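You operate a simulated robot arm through the tools that you are given. There is no shell and no other tool. Be economical: measure what you need, move in short steps, check, and stop when the job is done.

You run a simulated robot arm. Do the job below in one go: nothing can be reset, and whatever is moved stays where it is left.

Task
Undo both latches, raise the toolbox lid and lift the grey tray out.
Fine: Set the tray on the tool table; leave the lid open. The red catch stays closed. Keep fingers out from under lids, clips, clamps and jaws. Pinch, break and dent nothing.
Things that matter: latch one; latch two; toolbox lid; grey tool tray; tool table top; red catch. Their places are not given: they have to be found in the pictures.

Only the result counts: the job must be done as asked and must still hold three seconds after the hand-in. Knocking over, shifting, dropping, spilling or breaking anything else fails it. Lids that push on must go on centred and level and be pressed home; caps that screw on are set level and turned clockwise until they are tight.

Robot
A 7-joint arm with a two-finger parallel gripper, fixed in place. Base frame: the origin is at the foot of the arm, x ahead of it, y to its left, z up. Units: mm, degrees, N and s.
With the tool pointing down near the work surface it reaches from about 340 to 780 mm from the base axis. Its first joint turns from -166.0 to 166.0 degrees. Payload 3.91 kg.
Tool frame: the origin (TCP) lies between the finger pads and is the grasp point; the fingertips stand 30 mm ahead of it; z points along the fingers, y is the line along which they close. The gripper opens to 110 mm. The fingers are 20 mm wide and 10 mm thick; the gripper's body (48 by 112 mm) begins 55 mm behind the TCP.
Orientation is that of the tool frame in the base frame, as a unit quaternion [w, x, y, z]. With the fingers straight down and closing along the base's y, the tool's x points along the base's -x, its y along +y and its z along -z.

Tools
- The arm moves only by the tool servo_tool. Its argument "commands" is a list of rows, each an object of numbers (a shift or turn left out is 0, a gripper value left out holds the last): "x", "y", "z": the shift along the tool's x, y, z in mm; "ax", "ay", "az": the turn, a rotation vector about the tool's x, y, z in degrees; "gripper": the opening in per cent of the stroke, from 0 (shut) to 100 (fully open). In form: [{"x": .., "y": .., "z": .., "ax": .., "ay": .., "az": .., "gripper": ..}, ...]. A call has 1 to 20 rows; each row shifts and turns the commanded pose from where the row before left it, along the tool's axes as they then stand. A row lasts 0.2 s, in which the tool goes at most 50 mm and 8.6 degrees; a call with a longer step from one row to the next is refused whole, and so is a gripper value outside its range. A pose out of reach is approached as far as the arm can. The call stops where the force on the tool passes 40 N (or 10 N more than at its start, if that is more) or the arm is blocked; 0.2 s more then pass. The fingers move at their own pace (about 153 mm/s each) and stop on an object; they squeeze with about 24 N. The grip force told is the motor's: it shows also when the fingers shut on nothing. Time passes only in rows, and 0.2 s behind the last, so rows that do not move let the fingers close. It gives the time, the measured TCP pose, the force on the tool (base axes), the opening and the grip force at its end, in the units of the frame above (readings bear some noise), and new pictures: "show" is both (left out), scene, wrist or none.
- Cameras (640 x 400 px; columns grow to the right, rows downward): "scene" is fixed at [49.6, -500.1, 1610.4]; the picture's right is [0.93, -0.37, 0.00], its down [-0.20, -0.50, -0.84] and it looks along [0.31, 0.79, -0.54] (base axes); focal length 361 px, centre (320, 200). "wrist" rides on the gripper at [-36, 0, -57] in the tool frame; the picture's right is [0.00, -1.00, 0.00], its down [0.97, 0.00, -0.24] and it looks along [0.24, 0.00, 0.97] (tool axes); focal length 218 px, centre (320, 200).
- slide_trunk(by): slides the trunk up (or, below 0, down) by that many mm; the arm rides with it, the base frame stays. It gives what a move gives, with no picture.
- probe_pixels(camera, pixels): there is no depth. For up to 12 entries [column, row, z] of the newest picture of that camera ("zoom" is the newest enlarged one), the place [x, y] in the base frame at which the ray of that pixel passes the height z, good to about 2 mm. It takes no simulated time.
- close_up(camera, box): a new picture of the part [left, top, right, bottom] of that camera's present view, enlarged. It takes no simulated time.
- finish_job(): hands the job in; it is judged then, once.

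Work in short steps. Measure before you move; look again where a grasp or a placing could have gone wrong, and mend it. You have 80 turns and 150 pictures in all, those below and enlarged ones among them. Open the gripper and draw the arm clear of the work before you hand the job in, unless the task says otherwise; then end with one line.

The tools are called after ">>>" as name(argument=value, ...) on one line, values as JSON. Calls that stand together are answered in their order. servo_tool: Moves the arm, as the interface text tells. Its arguments: {"type":"object","properties":{"commands":{"type":"array"},"show":{"type":"string","enum":["both","scene","wrist","none"]}},"required":["commands"]} The other tools are called the same way: slide_trunk (by) slides the trunk up or down; probe_pixels (camera, pixels) gives the place at which the rays of pixels pass given heights; close_up (camera, box) takes an enlarged picture of a part of a camera's view; finish_job () hands the job in.

At the start:

```text
t: 0.0
tcp_pos: [352.9, 232.0, 1363.7]
tcp_rot: [0.0, 0.0, 1.0, -0.001]
contact_force: [-0.4, -0.3, 0.1]
width: 110.1
gripper_force: 0.1
trunk travel left (down, up): [-550.0, 60.0]
```

scene: 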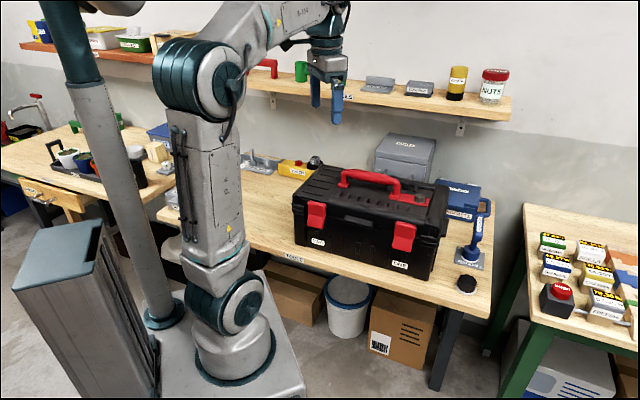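
wrist: 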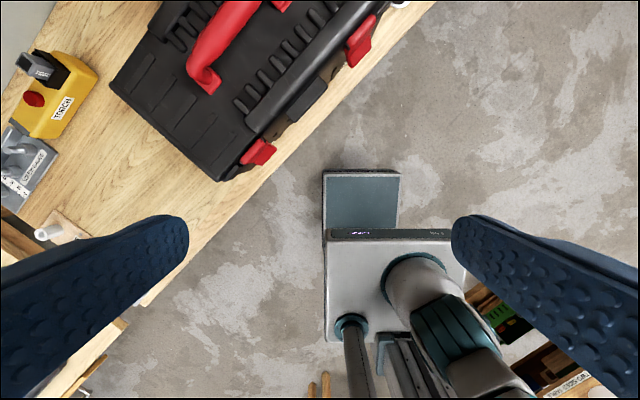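

The toolbox sits on the table at about (370,220) with two red latches at (316,215) and (403,237). I look closer at it before measuring.

>>> close_up(camera="scene", box=[280, 150, 460, 290])

>>> close_up(camera="wrist", box=[0, 0, 440, 260])

>>> close_up(camera="scene", box=[150, 110, 510, 310])

```text
2.86 times, centred on (370, 220) of scene
```

zoom: 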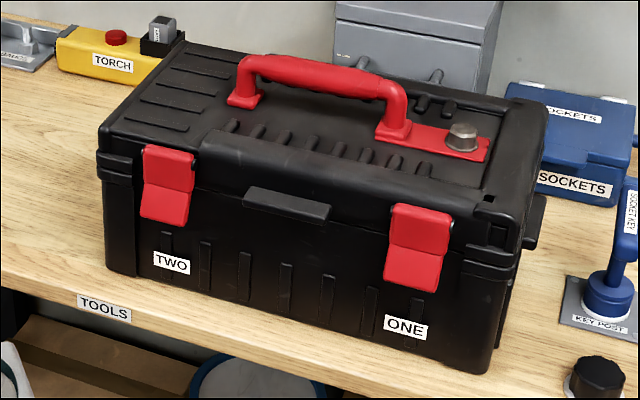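

```text
1.45 times, centred on (220, 130) of wrist
```

zoom: 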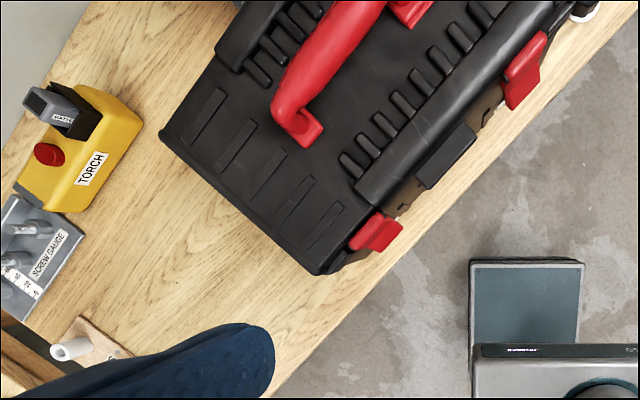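

```text
1.78 times, centred on (330, 210) of scene
```

zoom: 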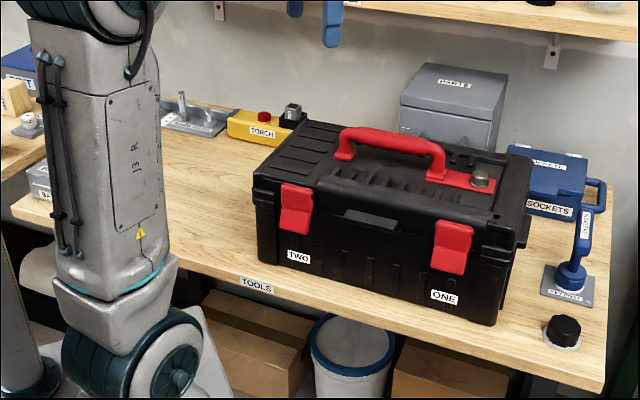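

The red plate with a grey knob beside the handle is probably the "red catch", to be left alone. I measure the box's base corners on the table and the latches at trial heights.

>>> probe_pixels(camera="scene", pixels=[[296, 244.5, 922], [427, 280.5, 922], [293, 204, 1090], [293, 204, 1060], [395, 222, 1060], [395, 222, 1100], [393, 248, 1030], [393, 248, 1000], [412, 251.5, 1030], [416, 227, 1060], [448, 186, 1100], [325, 165, 1100]])

>>> probe_pixels(camera="wrist", pixels=[[220, 182, 1090], [220, 182, 1060], [109, 83, 1100], [109, 83, 1060], [275, 152, 1060], [275, 152, 1030], [240, 162, 1030], [378, 20, 1060], [378, 20, 1030], [350, 66, 1030], [187, 72, 1110], [220, 90, 1110]])

```text
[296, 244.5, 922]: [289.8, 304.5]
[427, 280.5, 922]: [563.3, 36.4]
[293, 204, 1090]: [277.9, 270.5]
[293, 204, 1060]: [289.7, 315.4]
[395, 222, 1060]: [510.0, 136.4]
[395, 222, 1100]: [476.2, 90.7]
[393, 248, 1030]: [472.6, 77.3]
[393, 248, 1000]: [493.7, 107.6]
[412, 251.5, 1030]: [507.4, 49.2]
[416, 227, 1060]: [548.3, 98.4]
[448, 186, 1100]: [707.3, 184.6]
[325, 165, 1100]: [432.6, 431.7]
```

```text
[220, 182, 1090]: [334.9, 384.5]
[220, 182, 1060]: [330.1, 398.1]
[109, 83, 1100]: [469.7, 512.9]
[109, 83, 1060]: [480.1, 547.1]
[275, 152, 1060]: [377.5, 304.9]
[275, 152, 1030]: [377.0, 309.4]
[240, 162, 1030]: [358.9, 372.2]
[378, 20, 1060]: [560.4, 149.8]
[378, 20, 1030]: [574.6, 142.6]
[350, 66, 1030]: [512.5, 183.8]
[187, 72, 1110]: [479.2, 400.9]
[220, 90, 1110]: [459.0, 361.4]
```

The two views disagree at my guessed heights, so the box may stand lower than assumed. I triangulate using features seen in both cameras (torch button, table bits, latch corners, handle foot).

>>> probe_pixels(camera="scene", pixels=[[298.4, 163.3, 922], [298.4, 163.3, 822], [340, 186, 1000], [340, 186, 1100], [325, 202, 1000], [325, 202, 900], [309, 226, 1000], [309, 226, 900], [316, 290, 922], [316, 290, 820], [165, 213, 922], [165, 213, 820]])

>>> probe_pixels(camera="wrist", pixels=[[32, 100, 922], [32, 100, 822], [210, 92, 1000], [210, 92, 1100], [275, 150, 1000], [275, 150, 900], [147, 305, 922], [147, 305, 820], [435, 2, 922], [435, 2, 820]])

>>> close_up(camera="wrist", box=[200, 0, 440, 200])

```text
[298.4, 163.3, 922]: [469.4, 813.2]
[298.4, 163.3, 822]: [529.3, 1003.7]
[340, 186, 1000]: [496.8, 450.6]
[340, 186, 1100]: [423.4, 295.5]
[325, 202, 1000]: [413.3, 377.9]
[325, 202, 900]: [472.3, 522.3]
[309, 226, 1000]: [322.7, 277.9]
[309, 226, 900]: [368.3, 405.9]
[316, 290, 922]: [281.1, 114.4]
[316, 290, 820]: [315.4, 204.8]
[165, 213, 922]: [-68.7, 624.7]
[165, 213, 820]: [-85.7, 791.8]
```

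```text
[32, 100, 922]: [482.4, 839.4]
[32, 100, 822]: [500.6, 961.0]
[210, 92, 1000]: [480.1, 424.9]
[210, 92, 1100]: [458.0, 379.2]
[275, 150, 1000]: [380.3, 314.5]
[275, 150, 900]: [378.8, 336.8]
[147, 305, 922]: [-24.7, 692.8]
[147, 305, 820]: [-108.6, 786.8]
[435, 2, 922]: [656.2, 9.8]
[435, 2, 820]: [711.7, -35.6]
```

```text
2.00 times, centred on (320, 100) of wrist
```

zoom: 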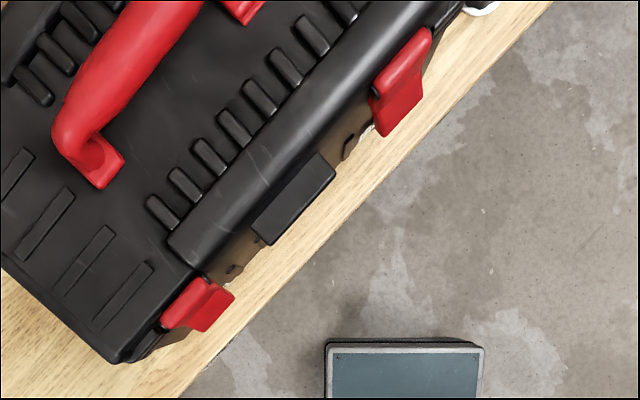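

Triangulation puts the table near z ≈ 815 and the lid top near 1000, the front edge running from about (325,430) to (640,120). I yaw the tool 45° to line up with the box and tilt it to look at the front.

>>> servo_tool(commands=[{"az": -7.5}, {"az": -7.5}, {"az": -7.5}, {"az": -7.5}, {"az": -7.5}, {"az": -7.5}, {"ay": -8, "y": -10}, {"ay": -8, "y": -10}, {"ay": -8, "y": -10}, {"ay": -8, "y": -10}, {"ay": -8, "y": -10}, {"ay": -8, "y": -10}], show="both")

```text
t: 2.6
tcp_pos: [394.5, 188.0, 1364.6]
tcp_rot: [0.377, -0.35, 0.843, 0.156]
contact_force: [0.0, -0.9, 0.1]
width: 110.0
gripper_force: 0.0
trunk travel left (down, up): [-550.0, 60.0]
```

scene: 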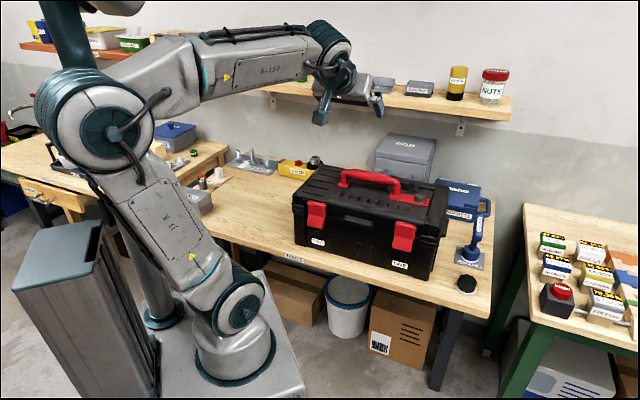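
wrist: 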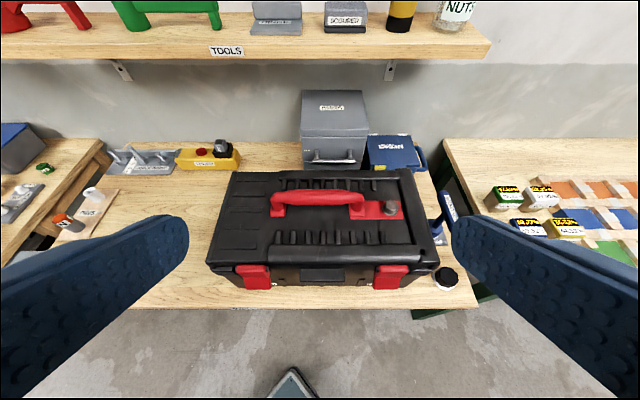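

The tool lines up well with the box. I lower the trunk 200 mm for a closer look at the front.

>>> slide_trunk(by=-200)

>>> servo_tool(commands=[{"ay": -3}], show="both")

>>> close_up(camera="wrist", box=[160, 120, 480, 320])

```text
t: 4.8
tcp_pos: [394.7, 189.8, 1164.4]
tcp_rot: [0.376, -0.349, 0.844, 0.155]
contact_force: [0.7, -0.3, -0.2]
width: 110.1
gripper_force: 0.0
trunk travel left (down, up): [-350.0, 260.0]
```

```text
t: 5.2
tcp_pos: [395.0, 189.5, 1162.9]
tcp_rot: [0.398, -0.345, 0.834, 0.164]
contact_force: [-0.4, -0.5, -0.6]
width: 110.2
gripper_force: 0.1
trunk travel left (down, up): [-350.0, 260.0]
```

scene: 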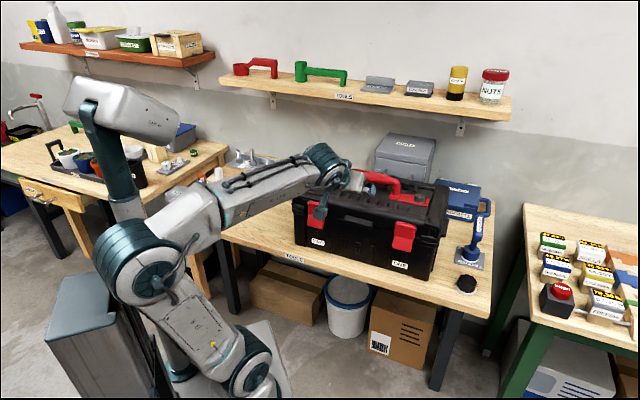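
wrist: 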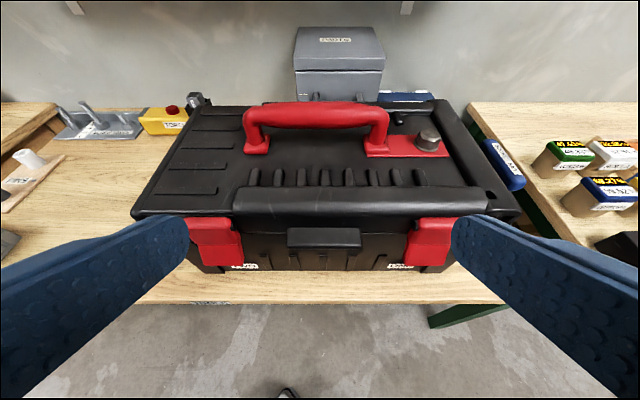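

```text
2.00 times, centred on (320, 220) of wrist
```

zoom: 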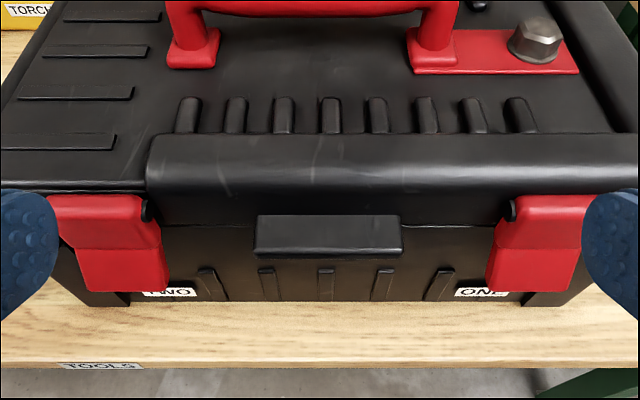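

I triangulate latch bottoms and pins from this wrist view against the scene view.

>>> probe_pixels(camera="wrist", pixels=[[245, 265, 940], [245, 265, 900], [403, 266, 940], [403, 266, 900], [445, 266, 920], [200, 265, 920], [234, 225, 970], [416, 225, 970], [288, 246, 960], [361, 246, 960], [131, 215, 990], [520, 215, 990]])

>>> probe_pixels(camera="scene", pixels=[[323.5, 229.8, 940], [323.5, 229.8, 900], [392.4, 248, 940], [392.4, 248, 900], [412, 251.5, 940], [412, 251.5, 900], [307, 225.3, 940], [307, 225.3, 900], [344, 220, 960], [344, 220, 940], [370, 227, 960], [370, 227, 940]])

```text
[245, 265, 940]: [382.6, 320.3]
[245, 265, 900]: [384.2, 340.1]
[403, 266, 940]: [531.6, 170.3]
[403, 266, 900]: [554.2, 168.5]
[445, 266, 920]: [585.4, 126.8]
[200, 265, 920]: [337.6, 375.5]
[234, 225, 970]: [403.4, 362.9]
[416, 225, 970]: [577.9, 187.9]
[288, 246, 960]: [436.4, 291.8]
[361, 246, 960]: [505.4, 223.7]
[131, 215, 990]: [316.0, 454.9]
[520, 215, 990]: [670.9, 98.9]
```

```text
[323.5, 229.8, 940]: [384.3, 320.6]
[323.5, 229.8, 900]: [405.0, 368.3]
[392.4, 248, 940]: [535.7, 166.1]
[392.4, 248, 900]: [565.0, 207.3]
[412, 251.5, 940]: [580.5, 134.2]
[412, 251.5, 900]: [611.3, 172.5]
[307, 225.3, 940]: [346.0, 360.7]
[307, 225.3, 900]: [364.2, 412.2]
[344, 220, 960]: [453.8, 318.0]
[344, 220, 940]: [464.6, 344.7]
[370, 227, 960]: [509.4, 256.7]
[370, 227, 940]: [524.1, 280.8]
```

Latch two's bottom edge is at about (345,360)-(384,320), latch one's at (533,168)-(578,131), both z≈940. I rotate the tool horizontal facing the front and lower to latch height, staying ~100 mm clear, to see the profile.

>>> servo_tool(commands=[{"ay": -7.8, "z": -10}, {"ay": -7.8, "z": -10}, {"ay": -7.8, "z": -10}, {"ay": -7.8, "z": -10}, {"ay": -7.8, "z": -10}, {"x": 40}, {"x": 40}, {"x": 40}], show="both")

>>> close_up(camera="wrist", box=[160, 120, 480, 320])

```text
t: 7.0
tcp_pos: [403.0, 164.1, 1104.9]
tcp_rot: [0.652, -0.271, 0.654, 0.27]
contact_force: [-0.2, -0.3, -0.1]
width: 110.3
gripper_force: 0.1
out of reach, approached as far as the arm can: row 7, 8
trunk travel left (down, up): [-350.0, 260.0]
```

scene: 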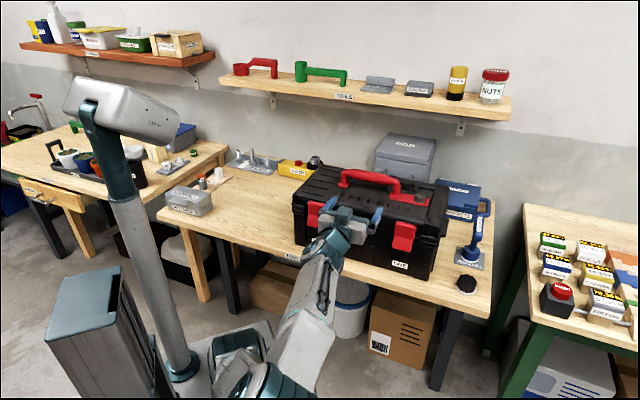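
wrist: 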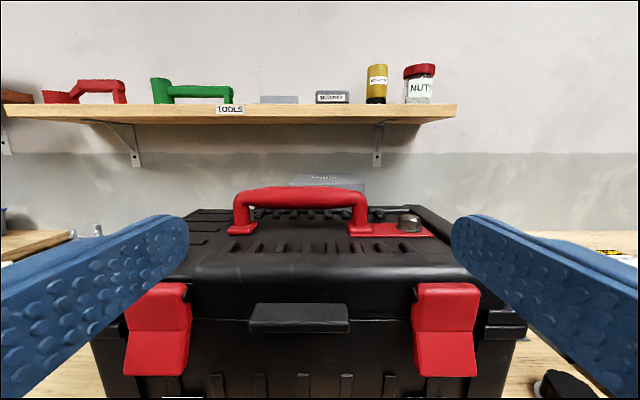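

```text
2.00 times, centred on (320, 220) of wrist
```

zoom: 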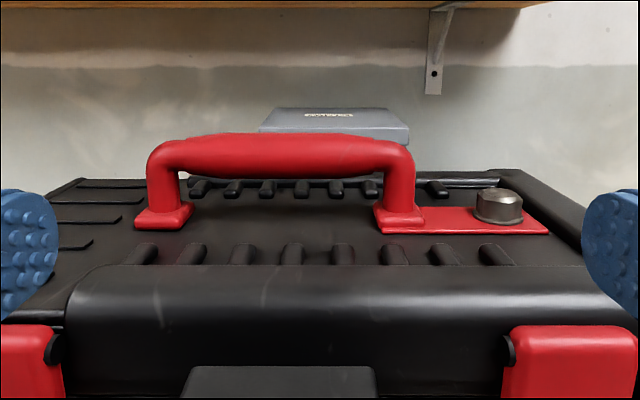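

Latch pins sit near z≈1020, bottoms near 940, tab at z≈977–1007. The arm can't go lower at this trunk height, so I slide the trunk down another 130 mm and look straight at the latches.

>>> slide_trunk(by=-130)

>>> servo_tool(commands=[{"y": 40}, {"y": 40}, {"y": 30}], show="wrist")

>>> close_up(camera="wrist", box=[160, 120, 480, 320])

```text
t: 8.6
tcp_pos: [402.4, 163.9, 976.0]
tcp_rot: [0.653, -0.27, 0.654, 0.27]
contact_force: [-0.1, 0.4, 0.2]
width: 109.8
gripper_force: 0.0
trunk travel left (down, up): [-220.0, 390.0]
```

```text
t: 9.3
tcp_pos: [343.7, 248.7, 997.6]
tcp_rot: [0.652, -0.272, 0.654, 0.271]
contact_force: [-0.2, -0.8, -0.5]
width: 109.9
gripper_force: 0.0
out of reach, approached as far as the arm can: row 1, 2, 3
trunk travel left (down, up): [-220.0, 390.0]
```

wrist: 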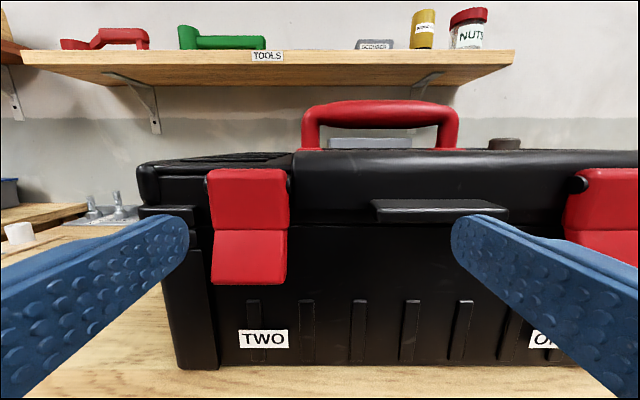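

```text
2.00 times, centred on (320, 220) of wrist
```

zoom: 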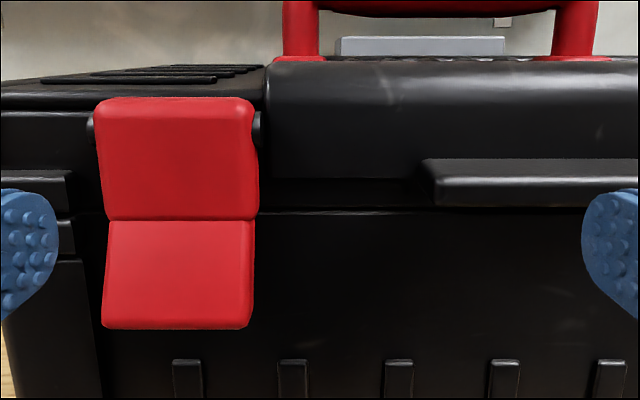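

Latch two is hinged on pins at its top on the lid, with a flared lower flap (centre along-edge ≈22 mm, z 940–976). I move to face it with the fingers straddling it, stopping ~25 mm short.

>>> servo_tool(commands=[{"z": 20, "y": 10, "gripper": 78}, {"z": 10, "y": 20, "x": 20}, {"y": 18, "x": 20}, {"x": 3}, {}], show="both")

```text
t: 10.6
tcp_pos: [334.7, 311.7, 963.3]
tcp_rot: [0.651, -0.271, 0.655, 0.27]
contact_force: [-1.2, -0.3, 0.5]
width: 85.7
gripper_force: 0.1
out of reach, approached as far as the arm can: row 3
trunk travel left (down, up): [-220.0, 390.0]
```

scene: 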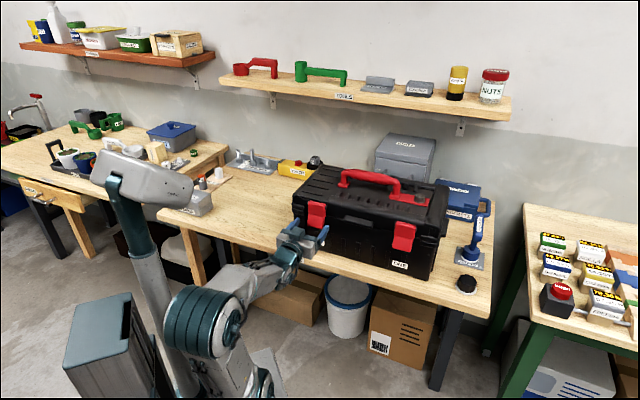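
wrist: 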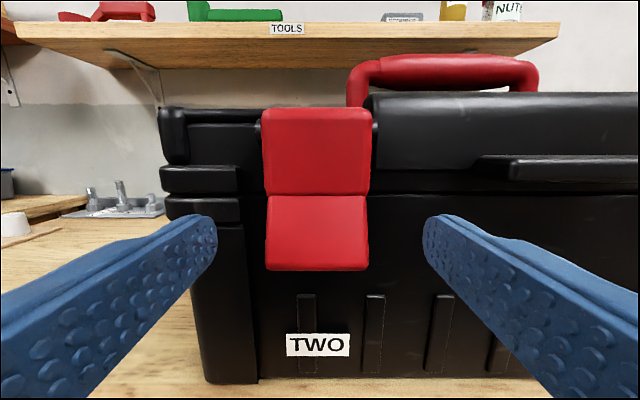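

Centred on latch two (column 317). I narrow to ~68 mm, drop to z≈949 and advance slowly so the pads flank the flared flap.

>>> servo_tool(commands=[{"gripper": 62, "x": 7}, {"x": 7}, {"z": 7}, {"z": 7}, {"z": 4}, {}], show="wrist")

>>> close_up(camera="wrist", box=[200, 160, 440, 310])

```text
t: 11.9
tcp_pos: [352.8, 328.2, 955.6]
tcp_rot: [0.652, -0.272, 0.654, 0.271]
contact_force: [0.4, -0.3, 0.6]
width: 68.3
gripper_force: 0.0
out of reach, approached as far as the arm can: row 1, 2
trunk travel left (down, up): [-220.0, 390.0]
```

wrist: 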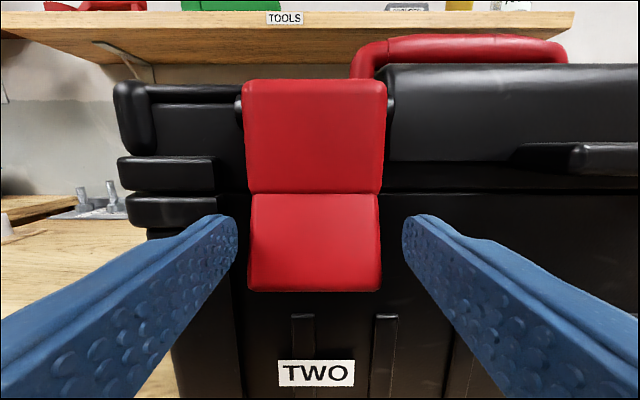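

```text
2.67 times, centred on (320, 235) of wrist
```

zoom: 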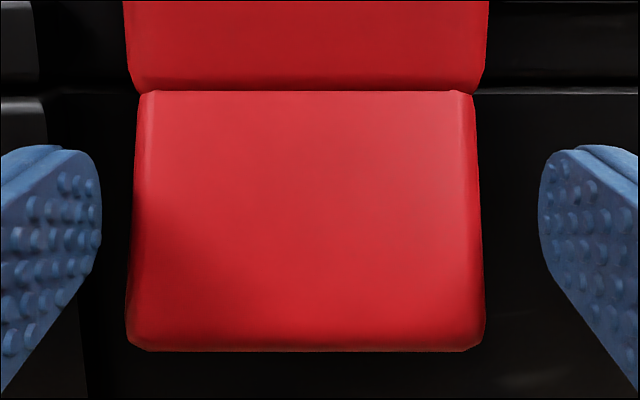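

Fingertips are now at about the flap's depth and clear of the ledges. I close on the flap's sides and check the width.

>>> servo_tool(commands=[{"z": 3, "y": 1.5}, {"gripper": 40}, {"gripper": 40}, {}], show="wrist")

```text
t: 12.9
tcp_pos: [354.2, 331.2, 956.9]
tcp_rot: [0.652, -0.272, 0.654, 0.271]
contact_force: [0.3, -0.2, -0.2]
width: 44.1
gripper_force: 0.1
trunk travel left (down, up): [-220.0, 390.0]
```

wrist: 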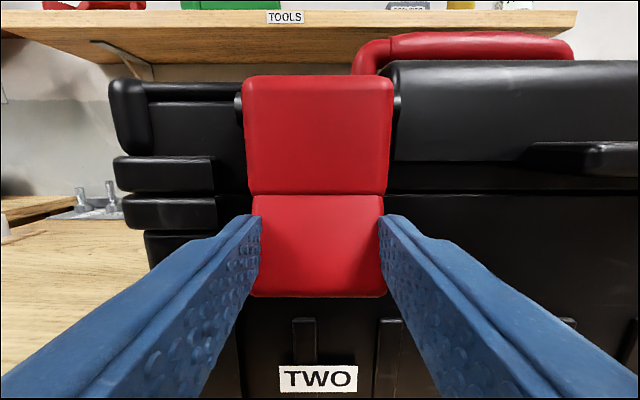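

Width went to 44 mm without contact, so the tips are still in front of the flap. I reopen, advance 11 mm and close again.

>>> servo_tool(commands=[{"gripper": 62}, {}, {"z": 4}, {"z": 4}, {"z": 3}, {"gripper": 40}, {}, {}], show="wrist")

```text
t: 14.8
tcp_pos: [360.3, 339.9, 956.9]
tcp_rot: [0.652, -0.272, 0.654, 0.271]
contact_force: [-0.4, -0.1, 0.5]
width: 43.9
gripper_force: 0.1
trunk travel left (down, up): [-220.0, 390.0]
```

wrist: 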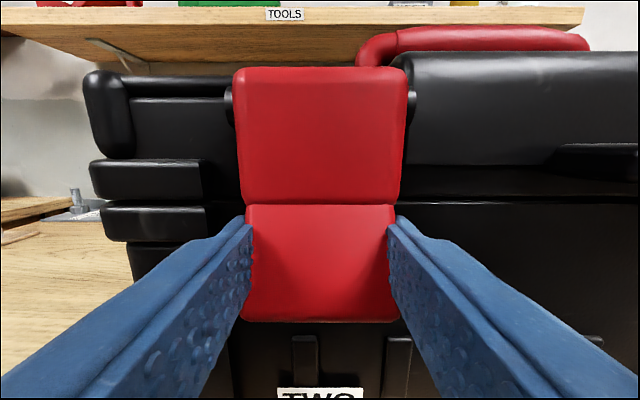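

The fingers now disappear beside the flap's edges, so the flap may simply be about 44 mm wide. I close fully and read the width.

>>> servo_tool(commands=[{"gripper": 30}, {}, {}], show="wrist")

>>> close_up(camera="wrist", box=[200, 160, 440, 310])

```text
t: 15.6
tcp_pos: [361.1, 340.0, 958.0]
tcp_rot: [0.652, -0.272, 0.654, 0.271]
contact_force: [-0.1, -0.3, -0.3]
width: 41.4
gripper_force: 23.4
trunk travel left (down, up): [-220.0, 390.0]
```

wrist: 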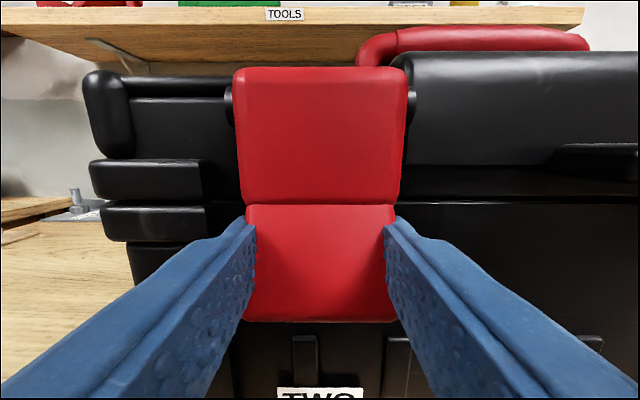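

```text
2.67 times, centred on (320, 235) of wrist
```

zoom: 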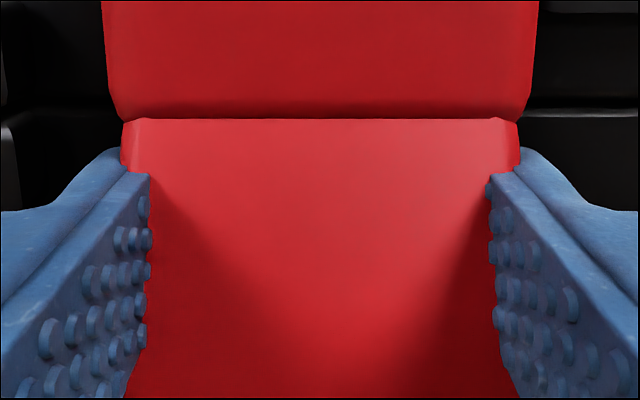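

The grip is firm (23 N at 41 mm). I swing the flap outward about its top pin (≈52 mm above, ≈17 mm in front of TCP), 20° first, and check the forces.

>>> servo_tool(commands=[{"ay": 5, "z": -4.5, "x": -1.3}, {"ay": 5, "z": -4.5, "x": -1.3}, {"ay": 5, "z": -4.5, "x": -1.3}, {"ay": 5, "z": -4.5, "x": -1.3}], show="both")

```text
t: 16.6
tcp_pos: [350.1, 328.6, 966.7]
tcp_rot: [0.531, -0.313, 0.757, 0.219]
contact_force: [6.6, 8.0, 19.2]
width: 41.9
gripper_force: 24.2
trunk travel left (down, up): [-220.0, 390.0]
```

scene: 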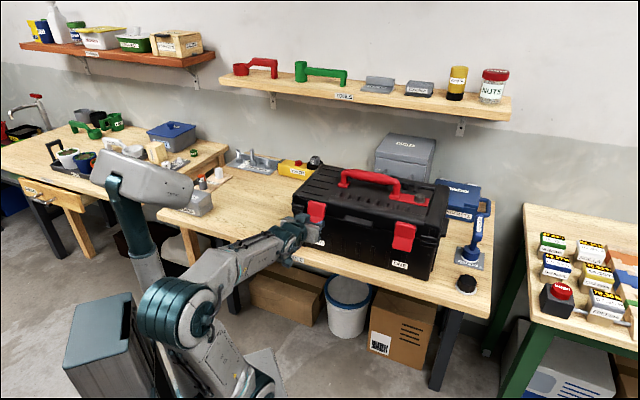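
wrist: 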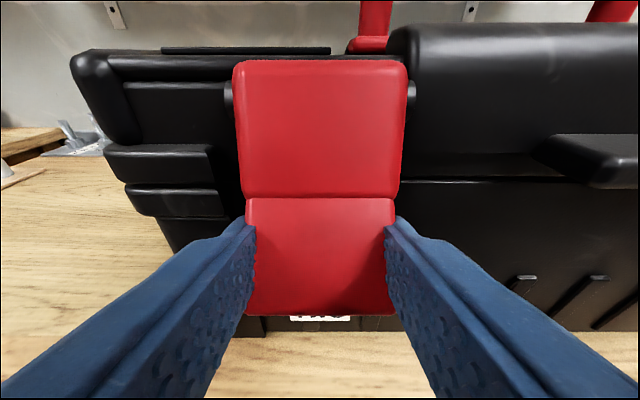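

The latch is swinging with the gripper. Force on the tool is +19 N up, so I give a bit more upward shift and keep swinging.

>>> servo_tool(commands=[{"x": -1.5, "z": 0.5}, {"ay": 5, "z": -4.3, "x": -2}, {"ay": 5, "z": -4.3, "x": -2}, {"ay": 5, "z": -4.3, "x": -2}, {"ay": 5, "z": -4.3, "x": -2}], show="wrist")

```text
t: 17.8
tcp_pos: [342.9, 321.2, 981.2]
tcp_rot: [0.39, -0.347, 0.837, 0.162]
contact_force: [1.2, -0.1, 14.2]
width: 42.0
gripper_force: 24.1
trunk travel left (down, up): [-220.0, 390.0]
```

wrist: 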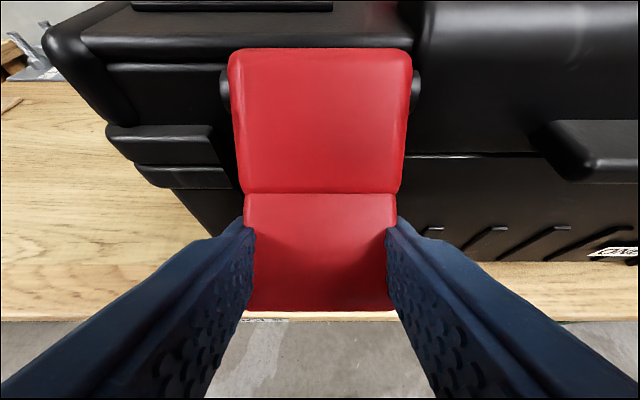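

Latch two is out 40°. I carry on another 40° the same way.

>>> servo_tool(commands=[{"x": -1, "z": 0.8}, {"ay": 5, "z": -4.3, "x": -2.2}, {"ay": 5, "z": -4.3, "x": -2.2}, {"ay": 5, "z": -4.3, "x": -2.2}, {"ay": 5, "z": -4.3, "x": -2.2}, {"ay": 5, "z": -4.3, "x": -2.2}, {"ay": 5, "z": -4.3, "x": -2.2}, {"ay": 5, "z": -4.3, "x": -2.2}, {"ay": 5, "z": -4.3, "x": -2.2}], show="both")

```text
t: 19.8
tcp_pos: [341.2, 319.6, 1018.4]
tcp_rot: [0.078, -0.381, 0.921, 0.033]
contact_force: [6.2, 1.9, -11.1]
width: 41.8
gripper_force: 24.3
trunk travel left (down, up): [-220.0, 390.0]
```

scene: 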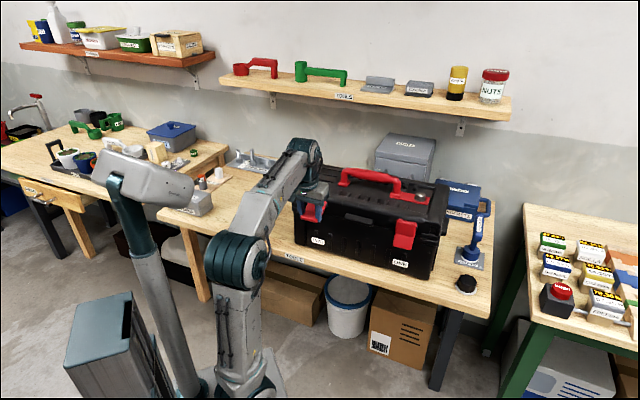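
wrist: 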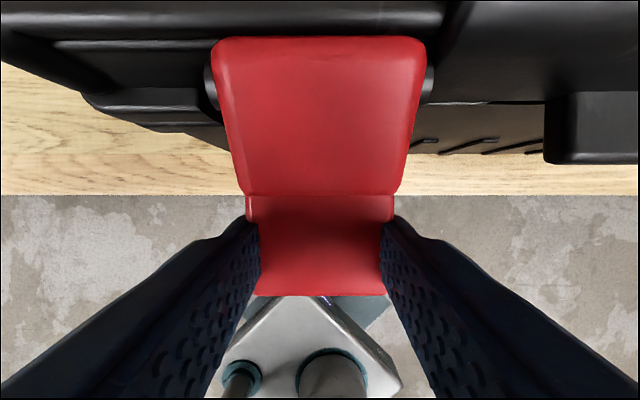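

The latch is at ~80°. I add another 20° so it stays up, then release and draw back to see whether it stays.

>>> servo_tool(commands=[{"ay": 5, "z": -4, "x": -1.2}, {"ay": 5, "z": -4, "x": -1.6}, {"ay": 5, "z": -4, "x": -1.6}, {"ay": 5, "z": -4, "x": -1.6}], show="wrist")

```text
t: 20.8
tcp_pos: [344.7, 324.0, 1034.2]
tcp_rot: [-0.082, -0.382, 0.92, -0.034]
contact_force: [3.7, 3.2, -10.6]
width: 41.7
gripper_force: 23.8
trunk travel left (down, up): [-220.0, 390.0]
```

wrist: 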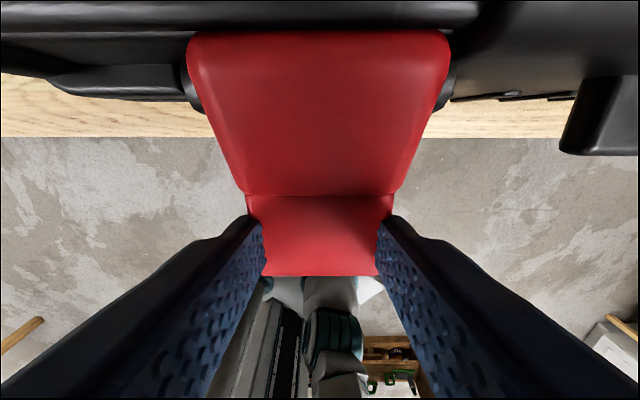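

The latch is ~100° open. I release and back straight out along the tool axis, then look.

>>> servo_tool(commands=[{"gripper": 62}, {}, {"z": -15}, {"z": -30}, {"z": -40}, {"z": -40}], show="both")

>>> close_up(camera="scene", box=[280, 150, 460, 290])

```text
t: 22.1
tcp_pos: [347.8, 325.2, 1052.5]
tcp_rot: [-0.083, -0.381, 0.92, -0.034]
contact_force: [0.1, -0.2, 0.0]
width: 68.1
gripper_force: 0.1
out of reach, approached as far as the arm can: row 4, 5, 6
trunk travel left (down, up): [-220.0, 390.0]
```

scene: 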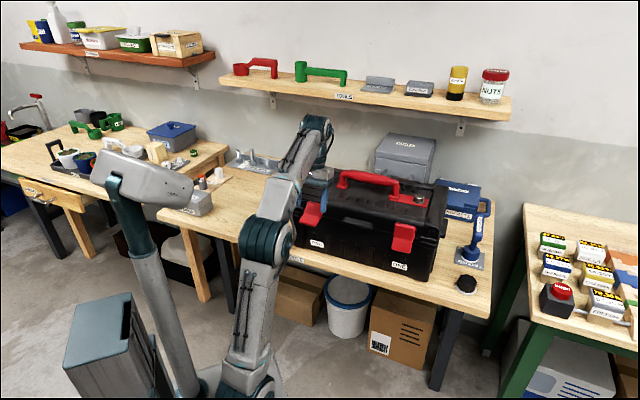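
wrist: 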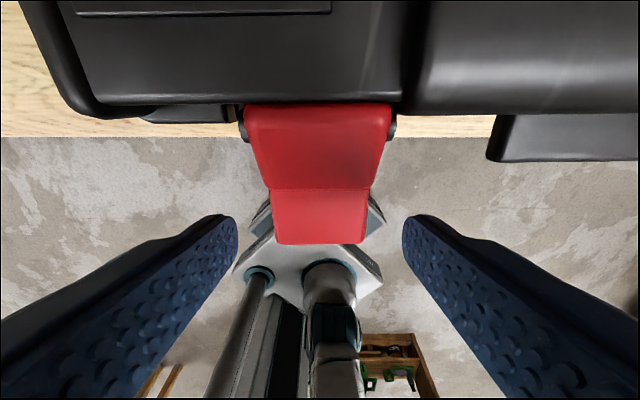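

```text
2.86 times, centred on (370, 220) of scene
```

zoom: 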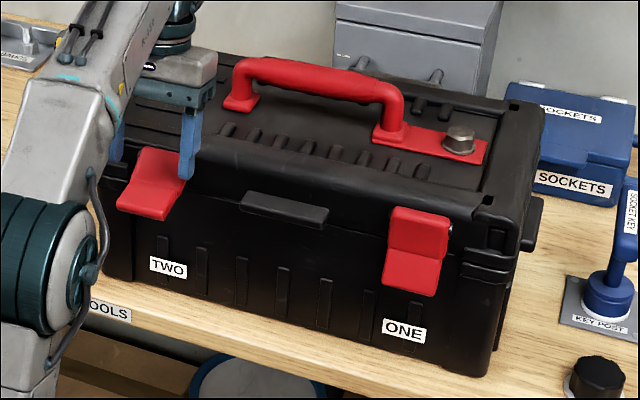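

Latch two stays open. I raise the trunk 80 mm to clear it before moving across to latch one.

>>> slide_trunk(by=80)

>>> servo_tool(commands=[{"y": -30, "ay": -8}, {"y": -30, "ay": -8}, {"y": -30, "ay": -8, "z": -5}, {"y": -30, "ay": -8, "z": -10}, {"y": -30, "ay": -8, "z": -10}, {"y": -30, "ay": -8, "z": -10}, {"y": -30, "ay": -8, "z": -5}, {"y": -30, "ay": -8, "z": -5}, {"y": -20, "ay": -8}, {"ay": -8}], show="both")

```text
t: 23.3
tcp_pos: [346.9, 326.1, 1132.7]
tcp_rot: [-0.082, -0.381, 0.92, -0.033]
contact_force: [0.0, -0.8, 0.2]
width: 68.2
gripper_force: 0.1
trunk travel left (down, up): [-300.0, 310.0]
```

```text
t: 25.5
tcp_pos: [518.6, 130.8, 1173.0]
tcp_rot: [0.53, -0.313, 0.758, 0.218]
contact_force: [0.1, 0.7, -0.5]
width: 68.2
gripper_force: 0.0
trunk travel left (down, up): [-300.0, 310.0]
```

scene: 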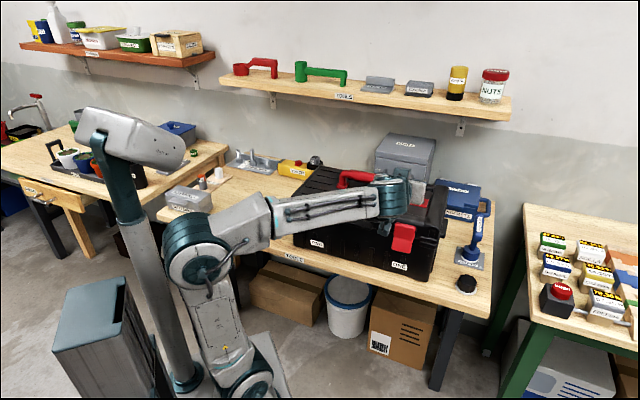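
wrist: 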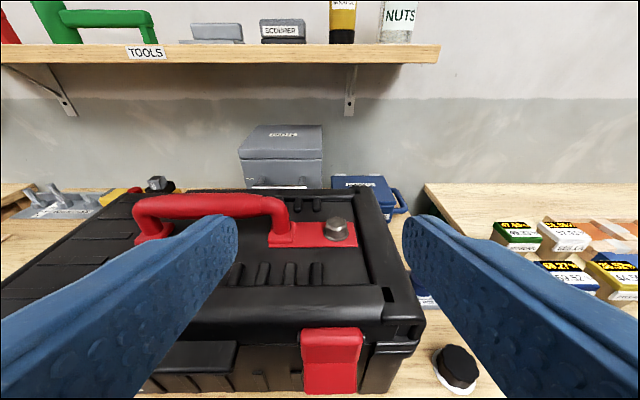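

I level the tool and descend in front of latch one, staying back from it.

>>> servo_tool(commands=[{"ay": -7, "z": -8, "y": -3}, {"ay": -7, "z": -8, "y": -3}, {"ay": -6, "z": -4, "y": -2}, {"x": 40}, {"x": 40}, {"x": 40}, {"x": 40}, {"x": 40}, {"x": 13}], show="both")

```text
t: 27.5
tcp_pos: [508.0, 106.7, 962.0]
tcp_rot: [0.652, -0.271, 0.654, 0.27]
contact_force: [0.0, 0.8, 0.2]
width: 68.2
gripper_force: 0.0
trunk travel left (down, up): [-300.0, 310.0]
```

scene: 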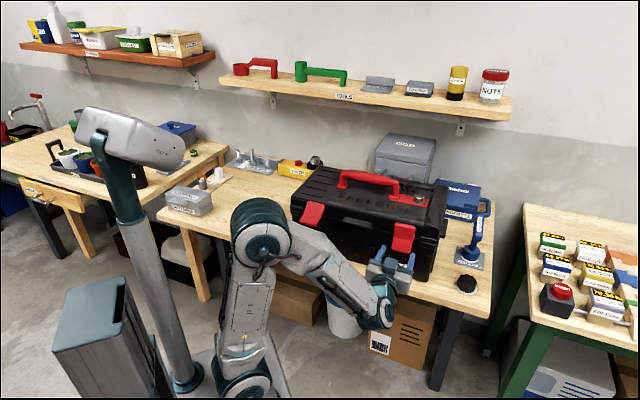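
wrist: 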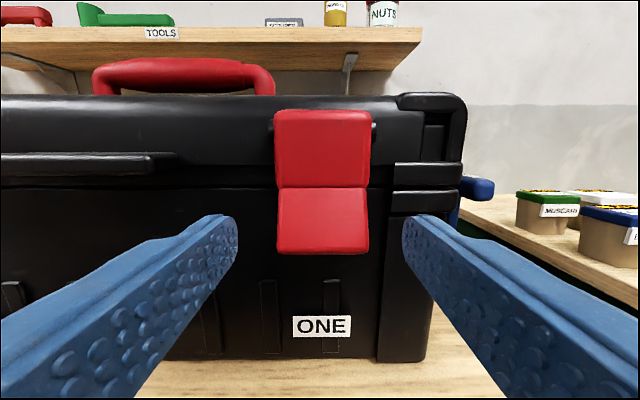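

Latch one is centred (column 323). I narrow to ~60 mm and advance to the same depth as before, then grip.

>>> servo_tool(commands=[{"gripper": 55, "x": 5, "y": -1.5}, {"z": 20}, {"z": 20}, {"z": 10}, {"z": 6}, {"z": 6}, {"gripper": 30}, {}, {}], show="wrist")

```text
t: 29.5
tcp_pos: [555.9, 148.5, 959.8]
tcp_rot: [0.652, -0.271, 0.655, 0.27]
contact_force: [3.2, -3.9, -0.7]
width: 41.9
gripper_force: 23.8
trunk travel left (down, up): [-300.0, 310.0]
```

wrist: 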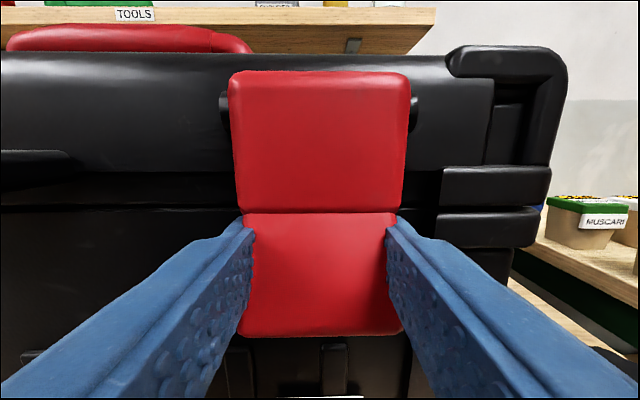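

Gripped (41.9 mm, 24 N). I swing latch one out with the same arc, first 40°.

>>> servo_tool(commands=[{"ay": 5, "z": -4.4, "x": -1.9}, {"ay": 5, "z": -4.4, "x": -1.9}, {"ay": 5, "z": -4.4, "x": -1.9}, {"ay": 5, "z": -4.4, "x": -1.9}, {"ay": 5, "z": -4.3, "x": -2}, {"ay": 5, "z": -4.3, "x": -2}, {"ay": 5, "z": -4.3, "x": -2}, {"ay": 5, "z": -4.3, "x": -2}], show="wrist")

```text
t: 31.3
tcp_pos: [535.8, 132.6, 984.4]
tcp_rot: [0.389, -0.347, 0.838, 0.161]
contact_force: [7.1, -0.8, 8.8]
width: 41.8
gripper_force: 23.9
trunk travel left (down, up): [-300.0, 310.0]
```

wrist: 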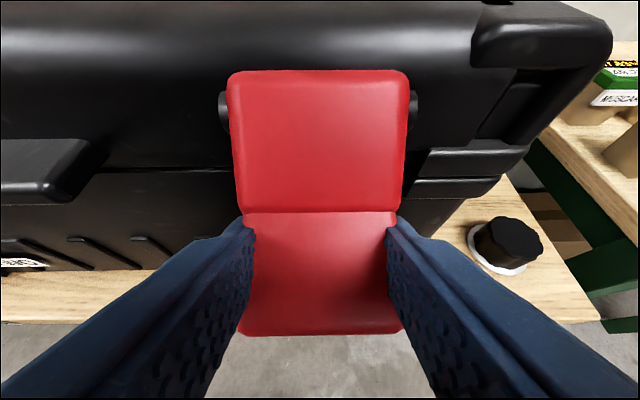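

Swinging cleanly; I go on another 60°.

>>> servo_tool(commands=[{"x": -0.5, "z": 0.5}, {"ay": 5, "z": -4.2, "x": -2.1}, {"ay": 5, "z": -4.2, "x": -2.1}, {"ay": 5, "z": -4.2, "x": -2.1}, {"ay": 5, "z": -4.2, "x": -2.1}, {"ay": 5, "z": -4.2, "x": -2.1}, {"ay": 5, "z": -4.2, "x": -2.1}, {"ay": 5, "z": -4.2, "x": -2}, {"ay": 5, "z": -4.2, "x": -2}, {"ay": 5, "z": -4, "x": -1.6}, {"ay": 5, "z": -4, "x": -1.6}, {"ay": 5, "z": -4, "x": -1.6}, {"ay": 5, "z": -4, "x": -1.6}], show="wrist")

```text
t: 34.1
tcp_pos: [536.0, 134.7, 1038.0]
tcp_rot: [-0.084, -0.381, 0.92, -0.035]
contact_force: [-1.4, 4.5, -3.6]
width: 41.6
gripper_force: 24.0
trunk travel left (down, up): [-300.0, 310.0]
```

wrist: 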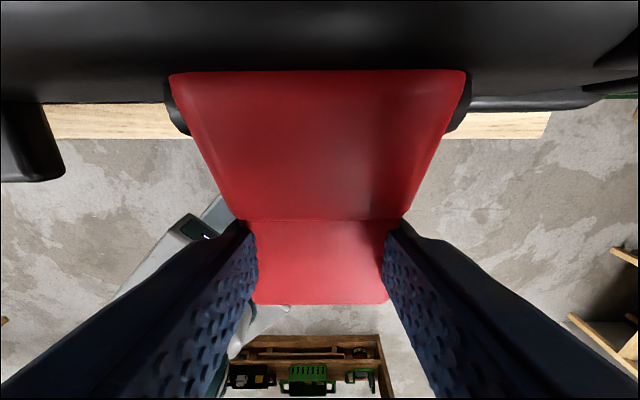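

Latch one is ~100° open. I release and back away upward, then check the picture.

>>> servo_tool(commands=[{"gripper": 62}, {}, {"z": -20}, {"z": -40}, {"z": -30}], show="none")

>>> servo_tool(commands=[{"y": 30, "ay": -8, "z": -10}, {"y": 30, "ay": -8, "z": -10}, {"y": 30, "ay": -8, "z": -10}, {"y": 30, "ay": -8, "z": -10}, {"y": 16, "ay": -8, "z": -10}, {"ay": -8}], show="both")

>>> close_up(camera="scene", box=[280, 150, 460, 290])

```text
t: 35.3
tcp_pos: [545.0, 138.8, 1109.3]
tcp_rot: [-0.077, -0.382, 0.92, -0.034]
contact_force: [-0.6, -1.3, 0.6]
width: 68.3
gripper_force: 0.0
out of reach, approached as far as the arm can: row 5
trunk travel left (down, up): [-300.0, 310.0]
```

```text
t: 36.7
tcp_pos: [443.5, 234.9, 1154.4]
tcp_rot: [0.3, -0.363, 0.873, 0.125]
contact_force: [0.0, 0.5, -0.1]
width: 68.2
gripper_force: 0.0
trunk travel left (down, up): [-300.0, 310.0]
```

scene: 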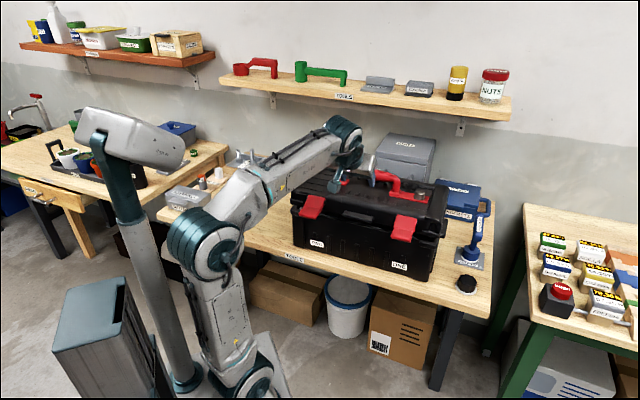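
wrist: 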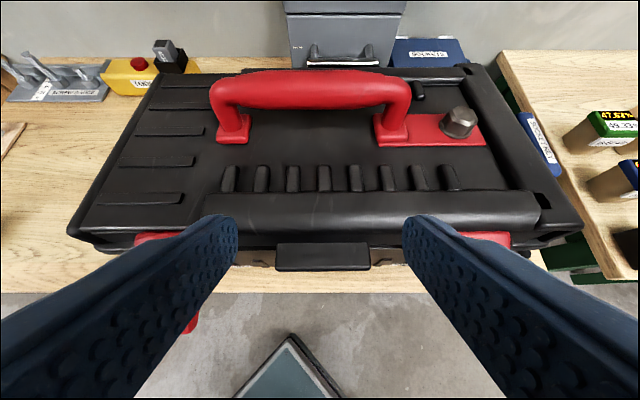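

```text
2.86 times, centred on (370, 220) of scene
```

zoom: 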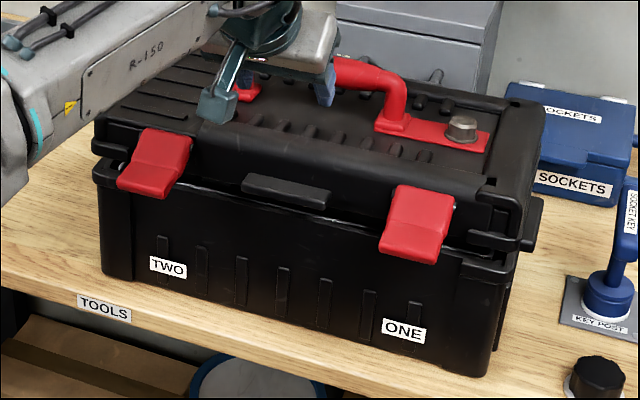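

Both latches are open and the lid sits slightly ajar. Before gripping the lid's front tab, I test (in free air above the lid) that the arm reaches the open-lid position of the tab, about n≈740, z≈1215.

>>> servo_tool(commands=[{"z": 8, "x": -42}, {"z": 8, "x": -42}, {"z": 18, "x": -32}, {"z": 20, "x": -32}, {"z": 20, "x": -32}, {"z": 20, "x": -32}, {"z": 19, "x": -32}], show="both")

```text
t: 38.3
tcp_pos: [587.4, 382.7, 1200.8]
tcp_rot: [0.3, -0.362, 0.874, 0.125]
contact_force: [0.1, -0.7, 0.4]
width: 68.4
gripper_force: 0.0
out of reach, approached as far as the arm can: row 6, 7
trunk travel left (down, up): [-300.0, 310.0]
```

scene: 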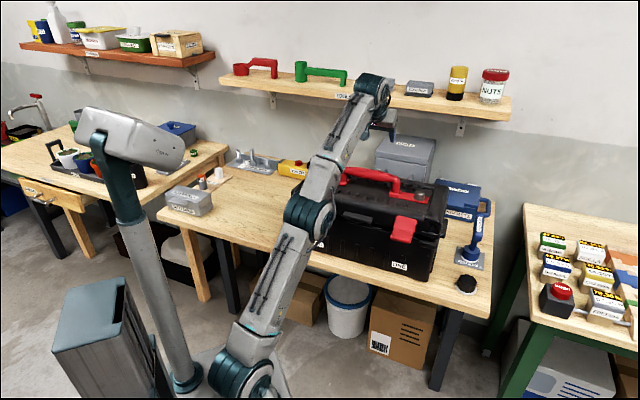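
wrist: 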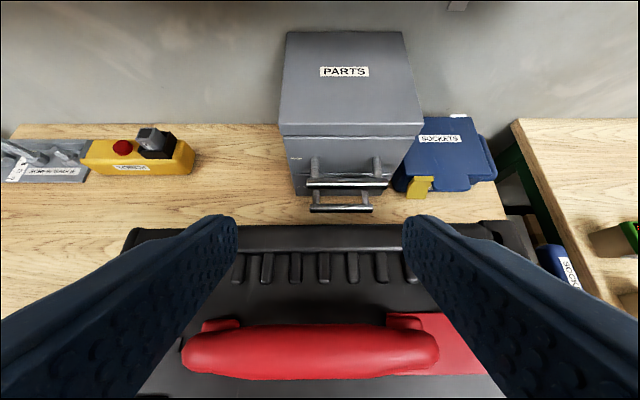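

The arm is straight at n≈685 at this trunk height. I raise the trunk 110 mm and test the end pose again.

>>> slide_trunk(by=110)

>>> servo_tool(commands=[{"z": 25, "x": 2}, {"z": 25, "x": 2}, {"z": 25, "x": 2}, {"z": 25, "x": 2}, {}], show="none")

```text
t: 39.7
tcp_pos: [587.5, 383.9, 1308.2]
tcp_rot: [0.3, -0.362, 0.874, 0.123]
contact_force: [-0.4, -0.3, -0.1]
width: 68.2
gripper_force: 0.0
trunk travel left (down, up): [-410.0, 200.0]
```

```text
t: 40.9
tcp_pos: [626.8, 423.1, 1224.3]
tcp_rot: [0.299, -0.362, 0.874, 0.124]
contact_force: [-0.5, -0.5, 0.1]
width: 68.2
gripper_force: 0.0
trunk travel left (down, up): [-410.0, 200.0]
```

That pose is reachable with trunk at this height (n≈741). Now I go back in front, level the tool, and check the tab height is reachable too.

>>> servo_tool(commands=[{"z": -18, "x": 35}, {"z": -18, "x": 35}, {"z": -18, "x": 35}, {"z": -18, "x": 35}, {"z": -18, "x": 35}, {"z": -18, "x": 35}, {"z": -18, "x": 35}, {"z": -18, "x": 35, "gripper": 100}, {"ay": -8, "y": -7}, {"ay": -8}, {"ay": -8}, {"ay": -8}, {"ay": -8}, {"ay": -8}, {"ay": -4}, {"x": 30}, {"x": 35}, {"x": 35}, {"x": 35}], show="both")

```text
t: 44.9
tcp_pos: [462.4, 209.5, 1063.6]
tcp_rot: [0.651, -0.272, 0.654, 0.271]
contact_force: [1.0, -0.3, -0.2]
width: 109.9
gripper_force: 0.2
out of reach, approached as far as the arm can: row 16, 17, 18, 19
trunk travel left (down, up): [-410.0, 200.0]
```

scene: 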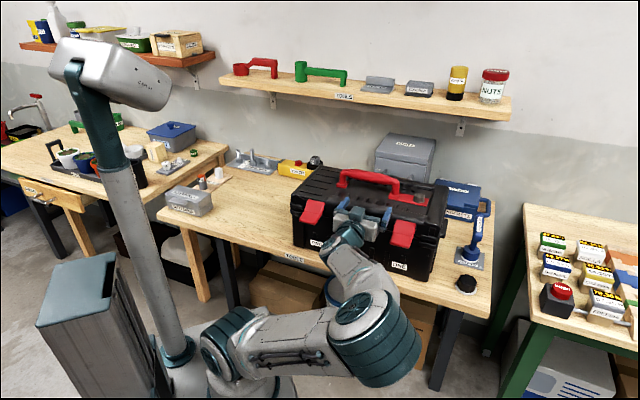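
wrist: 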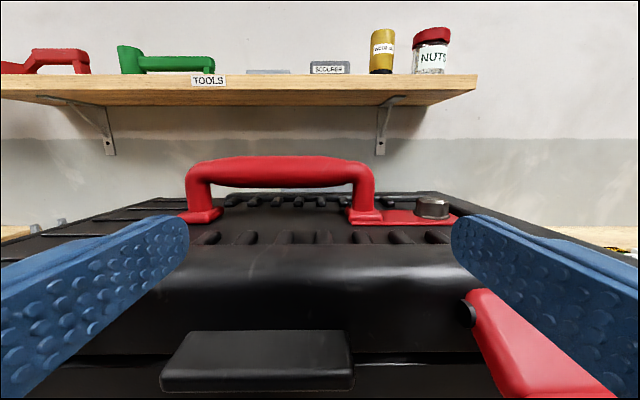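

The tab's z is ≈976–992 at n≈505–523, a≈100–199. I back off, lower the trunk 60 mm, tilt the tool 20° down and centre on the tab at a≈150.

>>> servo_tool(commands=[{"z": -25}, {"ay": 7, "y": 10}, {"ay": 7, "y": 11}, {"ay": 6, "y": 11}], show="none")

>>> slide_trunk(by=-60)

>>> servo_tool(commands=[{}], show="wrist")

```text
t: 45.9
tcp_pos: [440.1, 218.7, 1068.9]
tcp_rot: [0.526, -0.314, 0.759, 0.219]
contact_force: [-0.1, -0.3, -0.6]
width: 110.0
gripper_force: 0.0
out of reach, approached as far as the arm can: row 1
trunk travel left (down, up): [-410.0, 200.0]
```

```text
t: 46.9
tcp_pos: [441.0, 218.2, 1009.9]
tcp_rot: [0.528, -0.314, 0.758, 0.219]
contact_force: [-0.1, 0.2, 0.4]
width: 109.8
gripper_force: 0.1
trunk travel left (down, up): [-350.0, 260.0]
```

```text
t: 47.3
tcp_pos: [439.7, 217.4, 1009.5]
tcp_rot: [0.529, -0.314, 0.757, 0.219]
contact_force: [-0.1, 0.4, 0.0]
width: 110.0
gripper_force: 0.0
trunk travel left (down, up): [-350.0, 260.0]
```

wrist: 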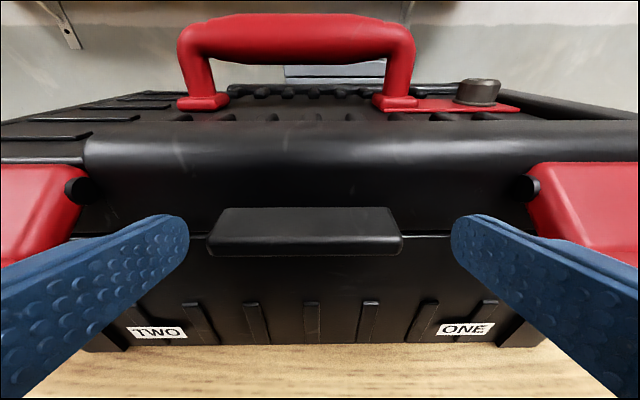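

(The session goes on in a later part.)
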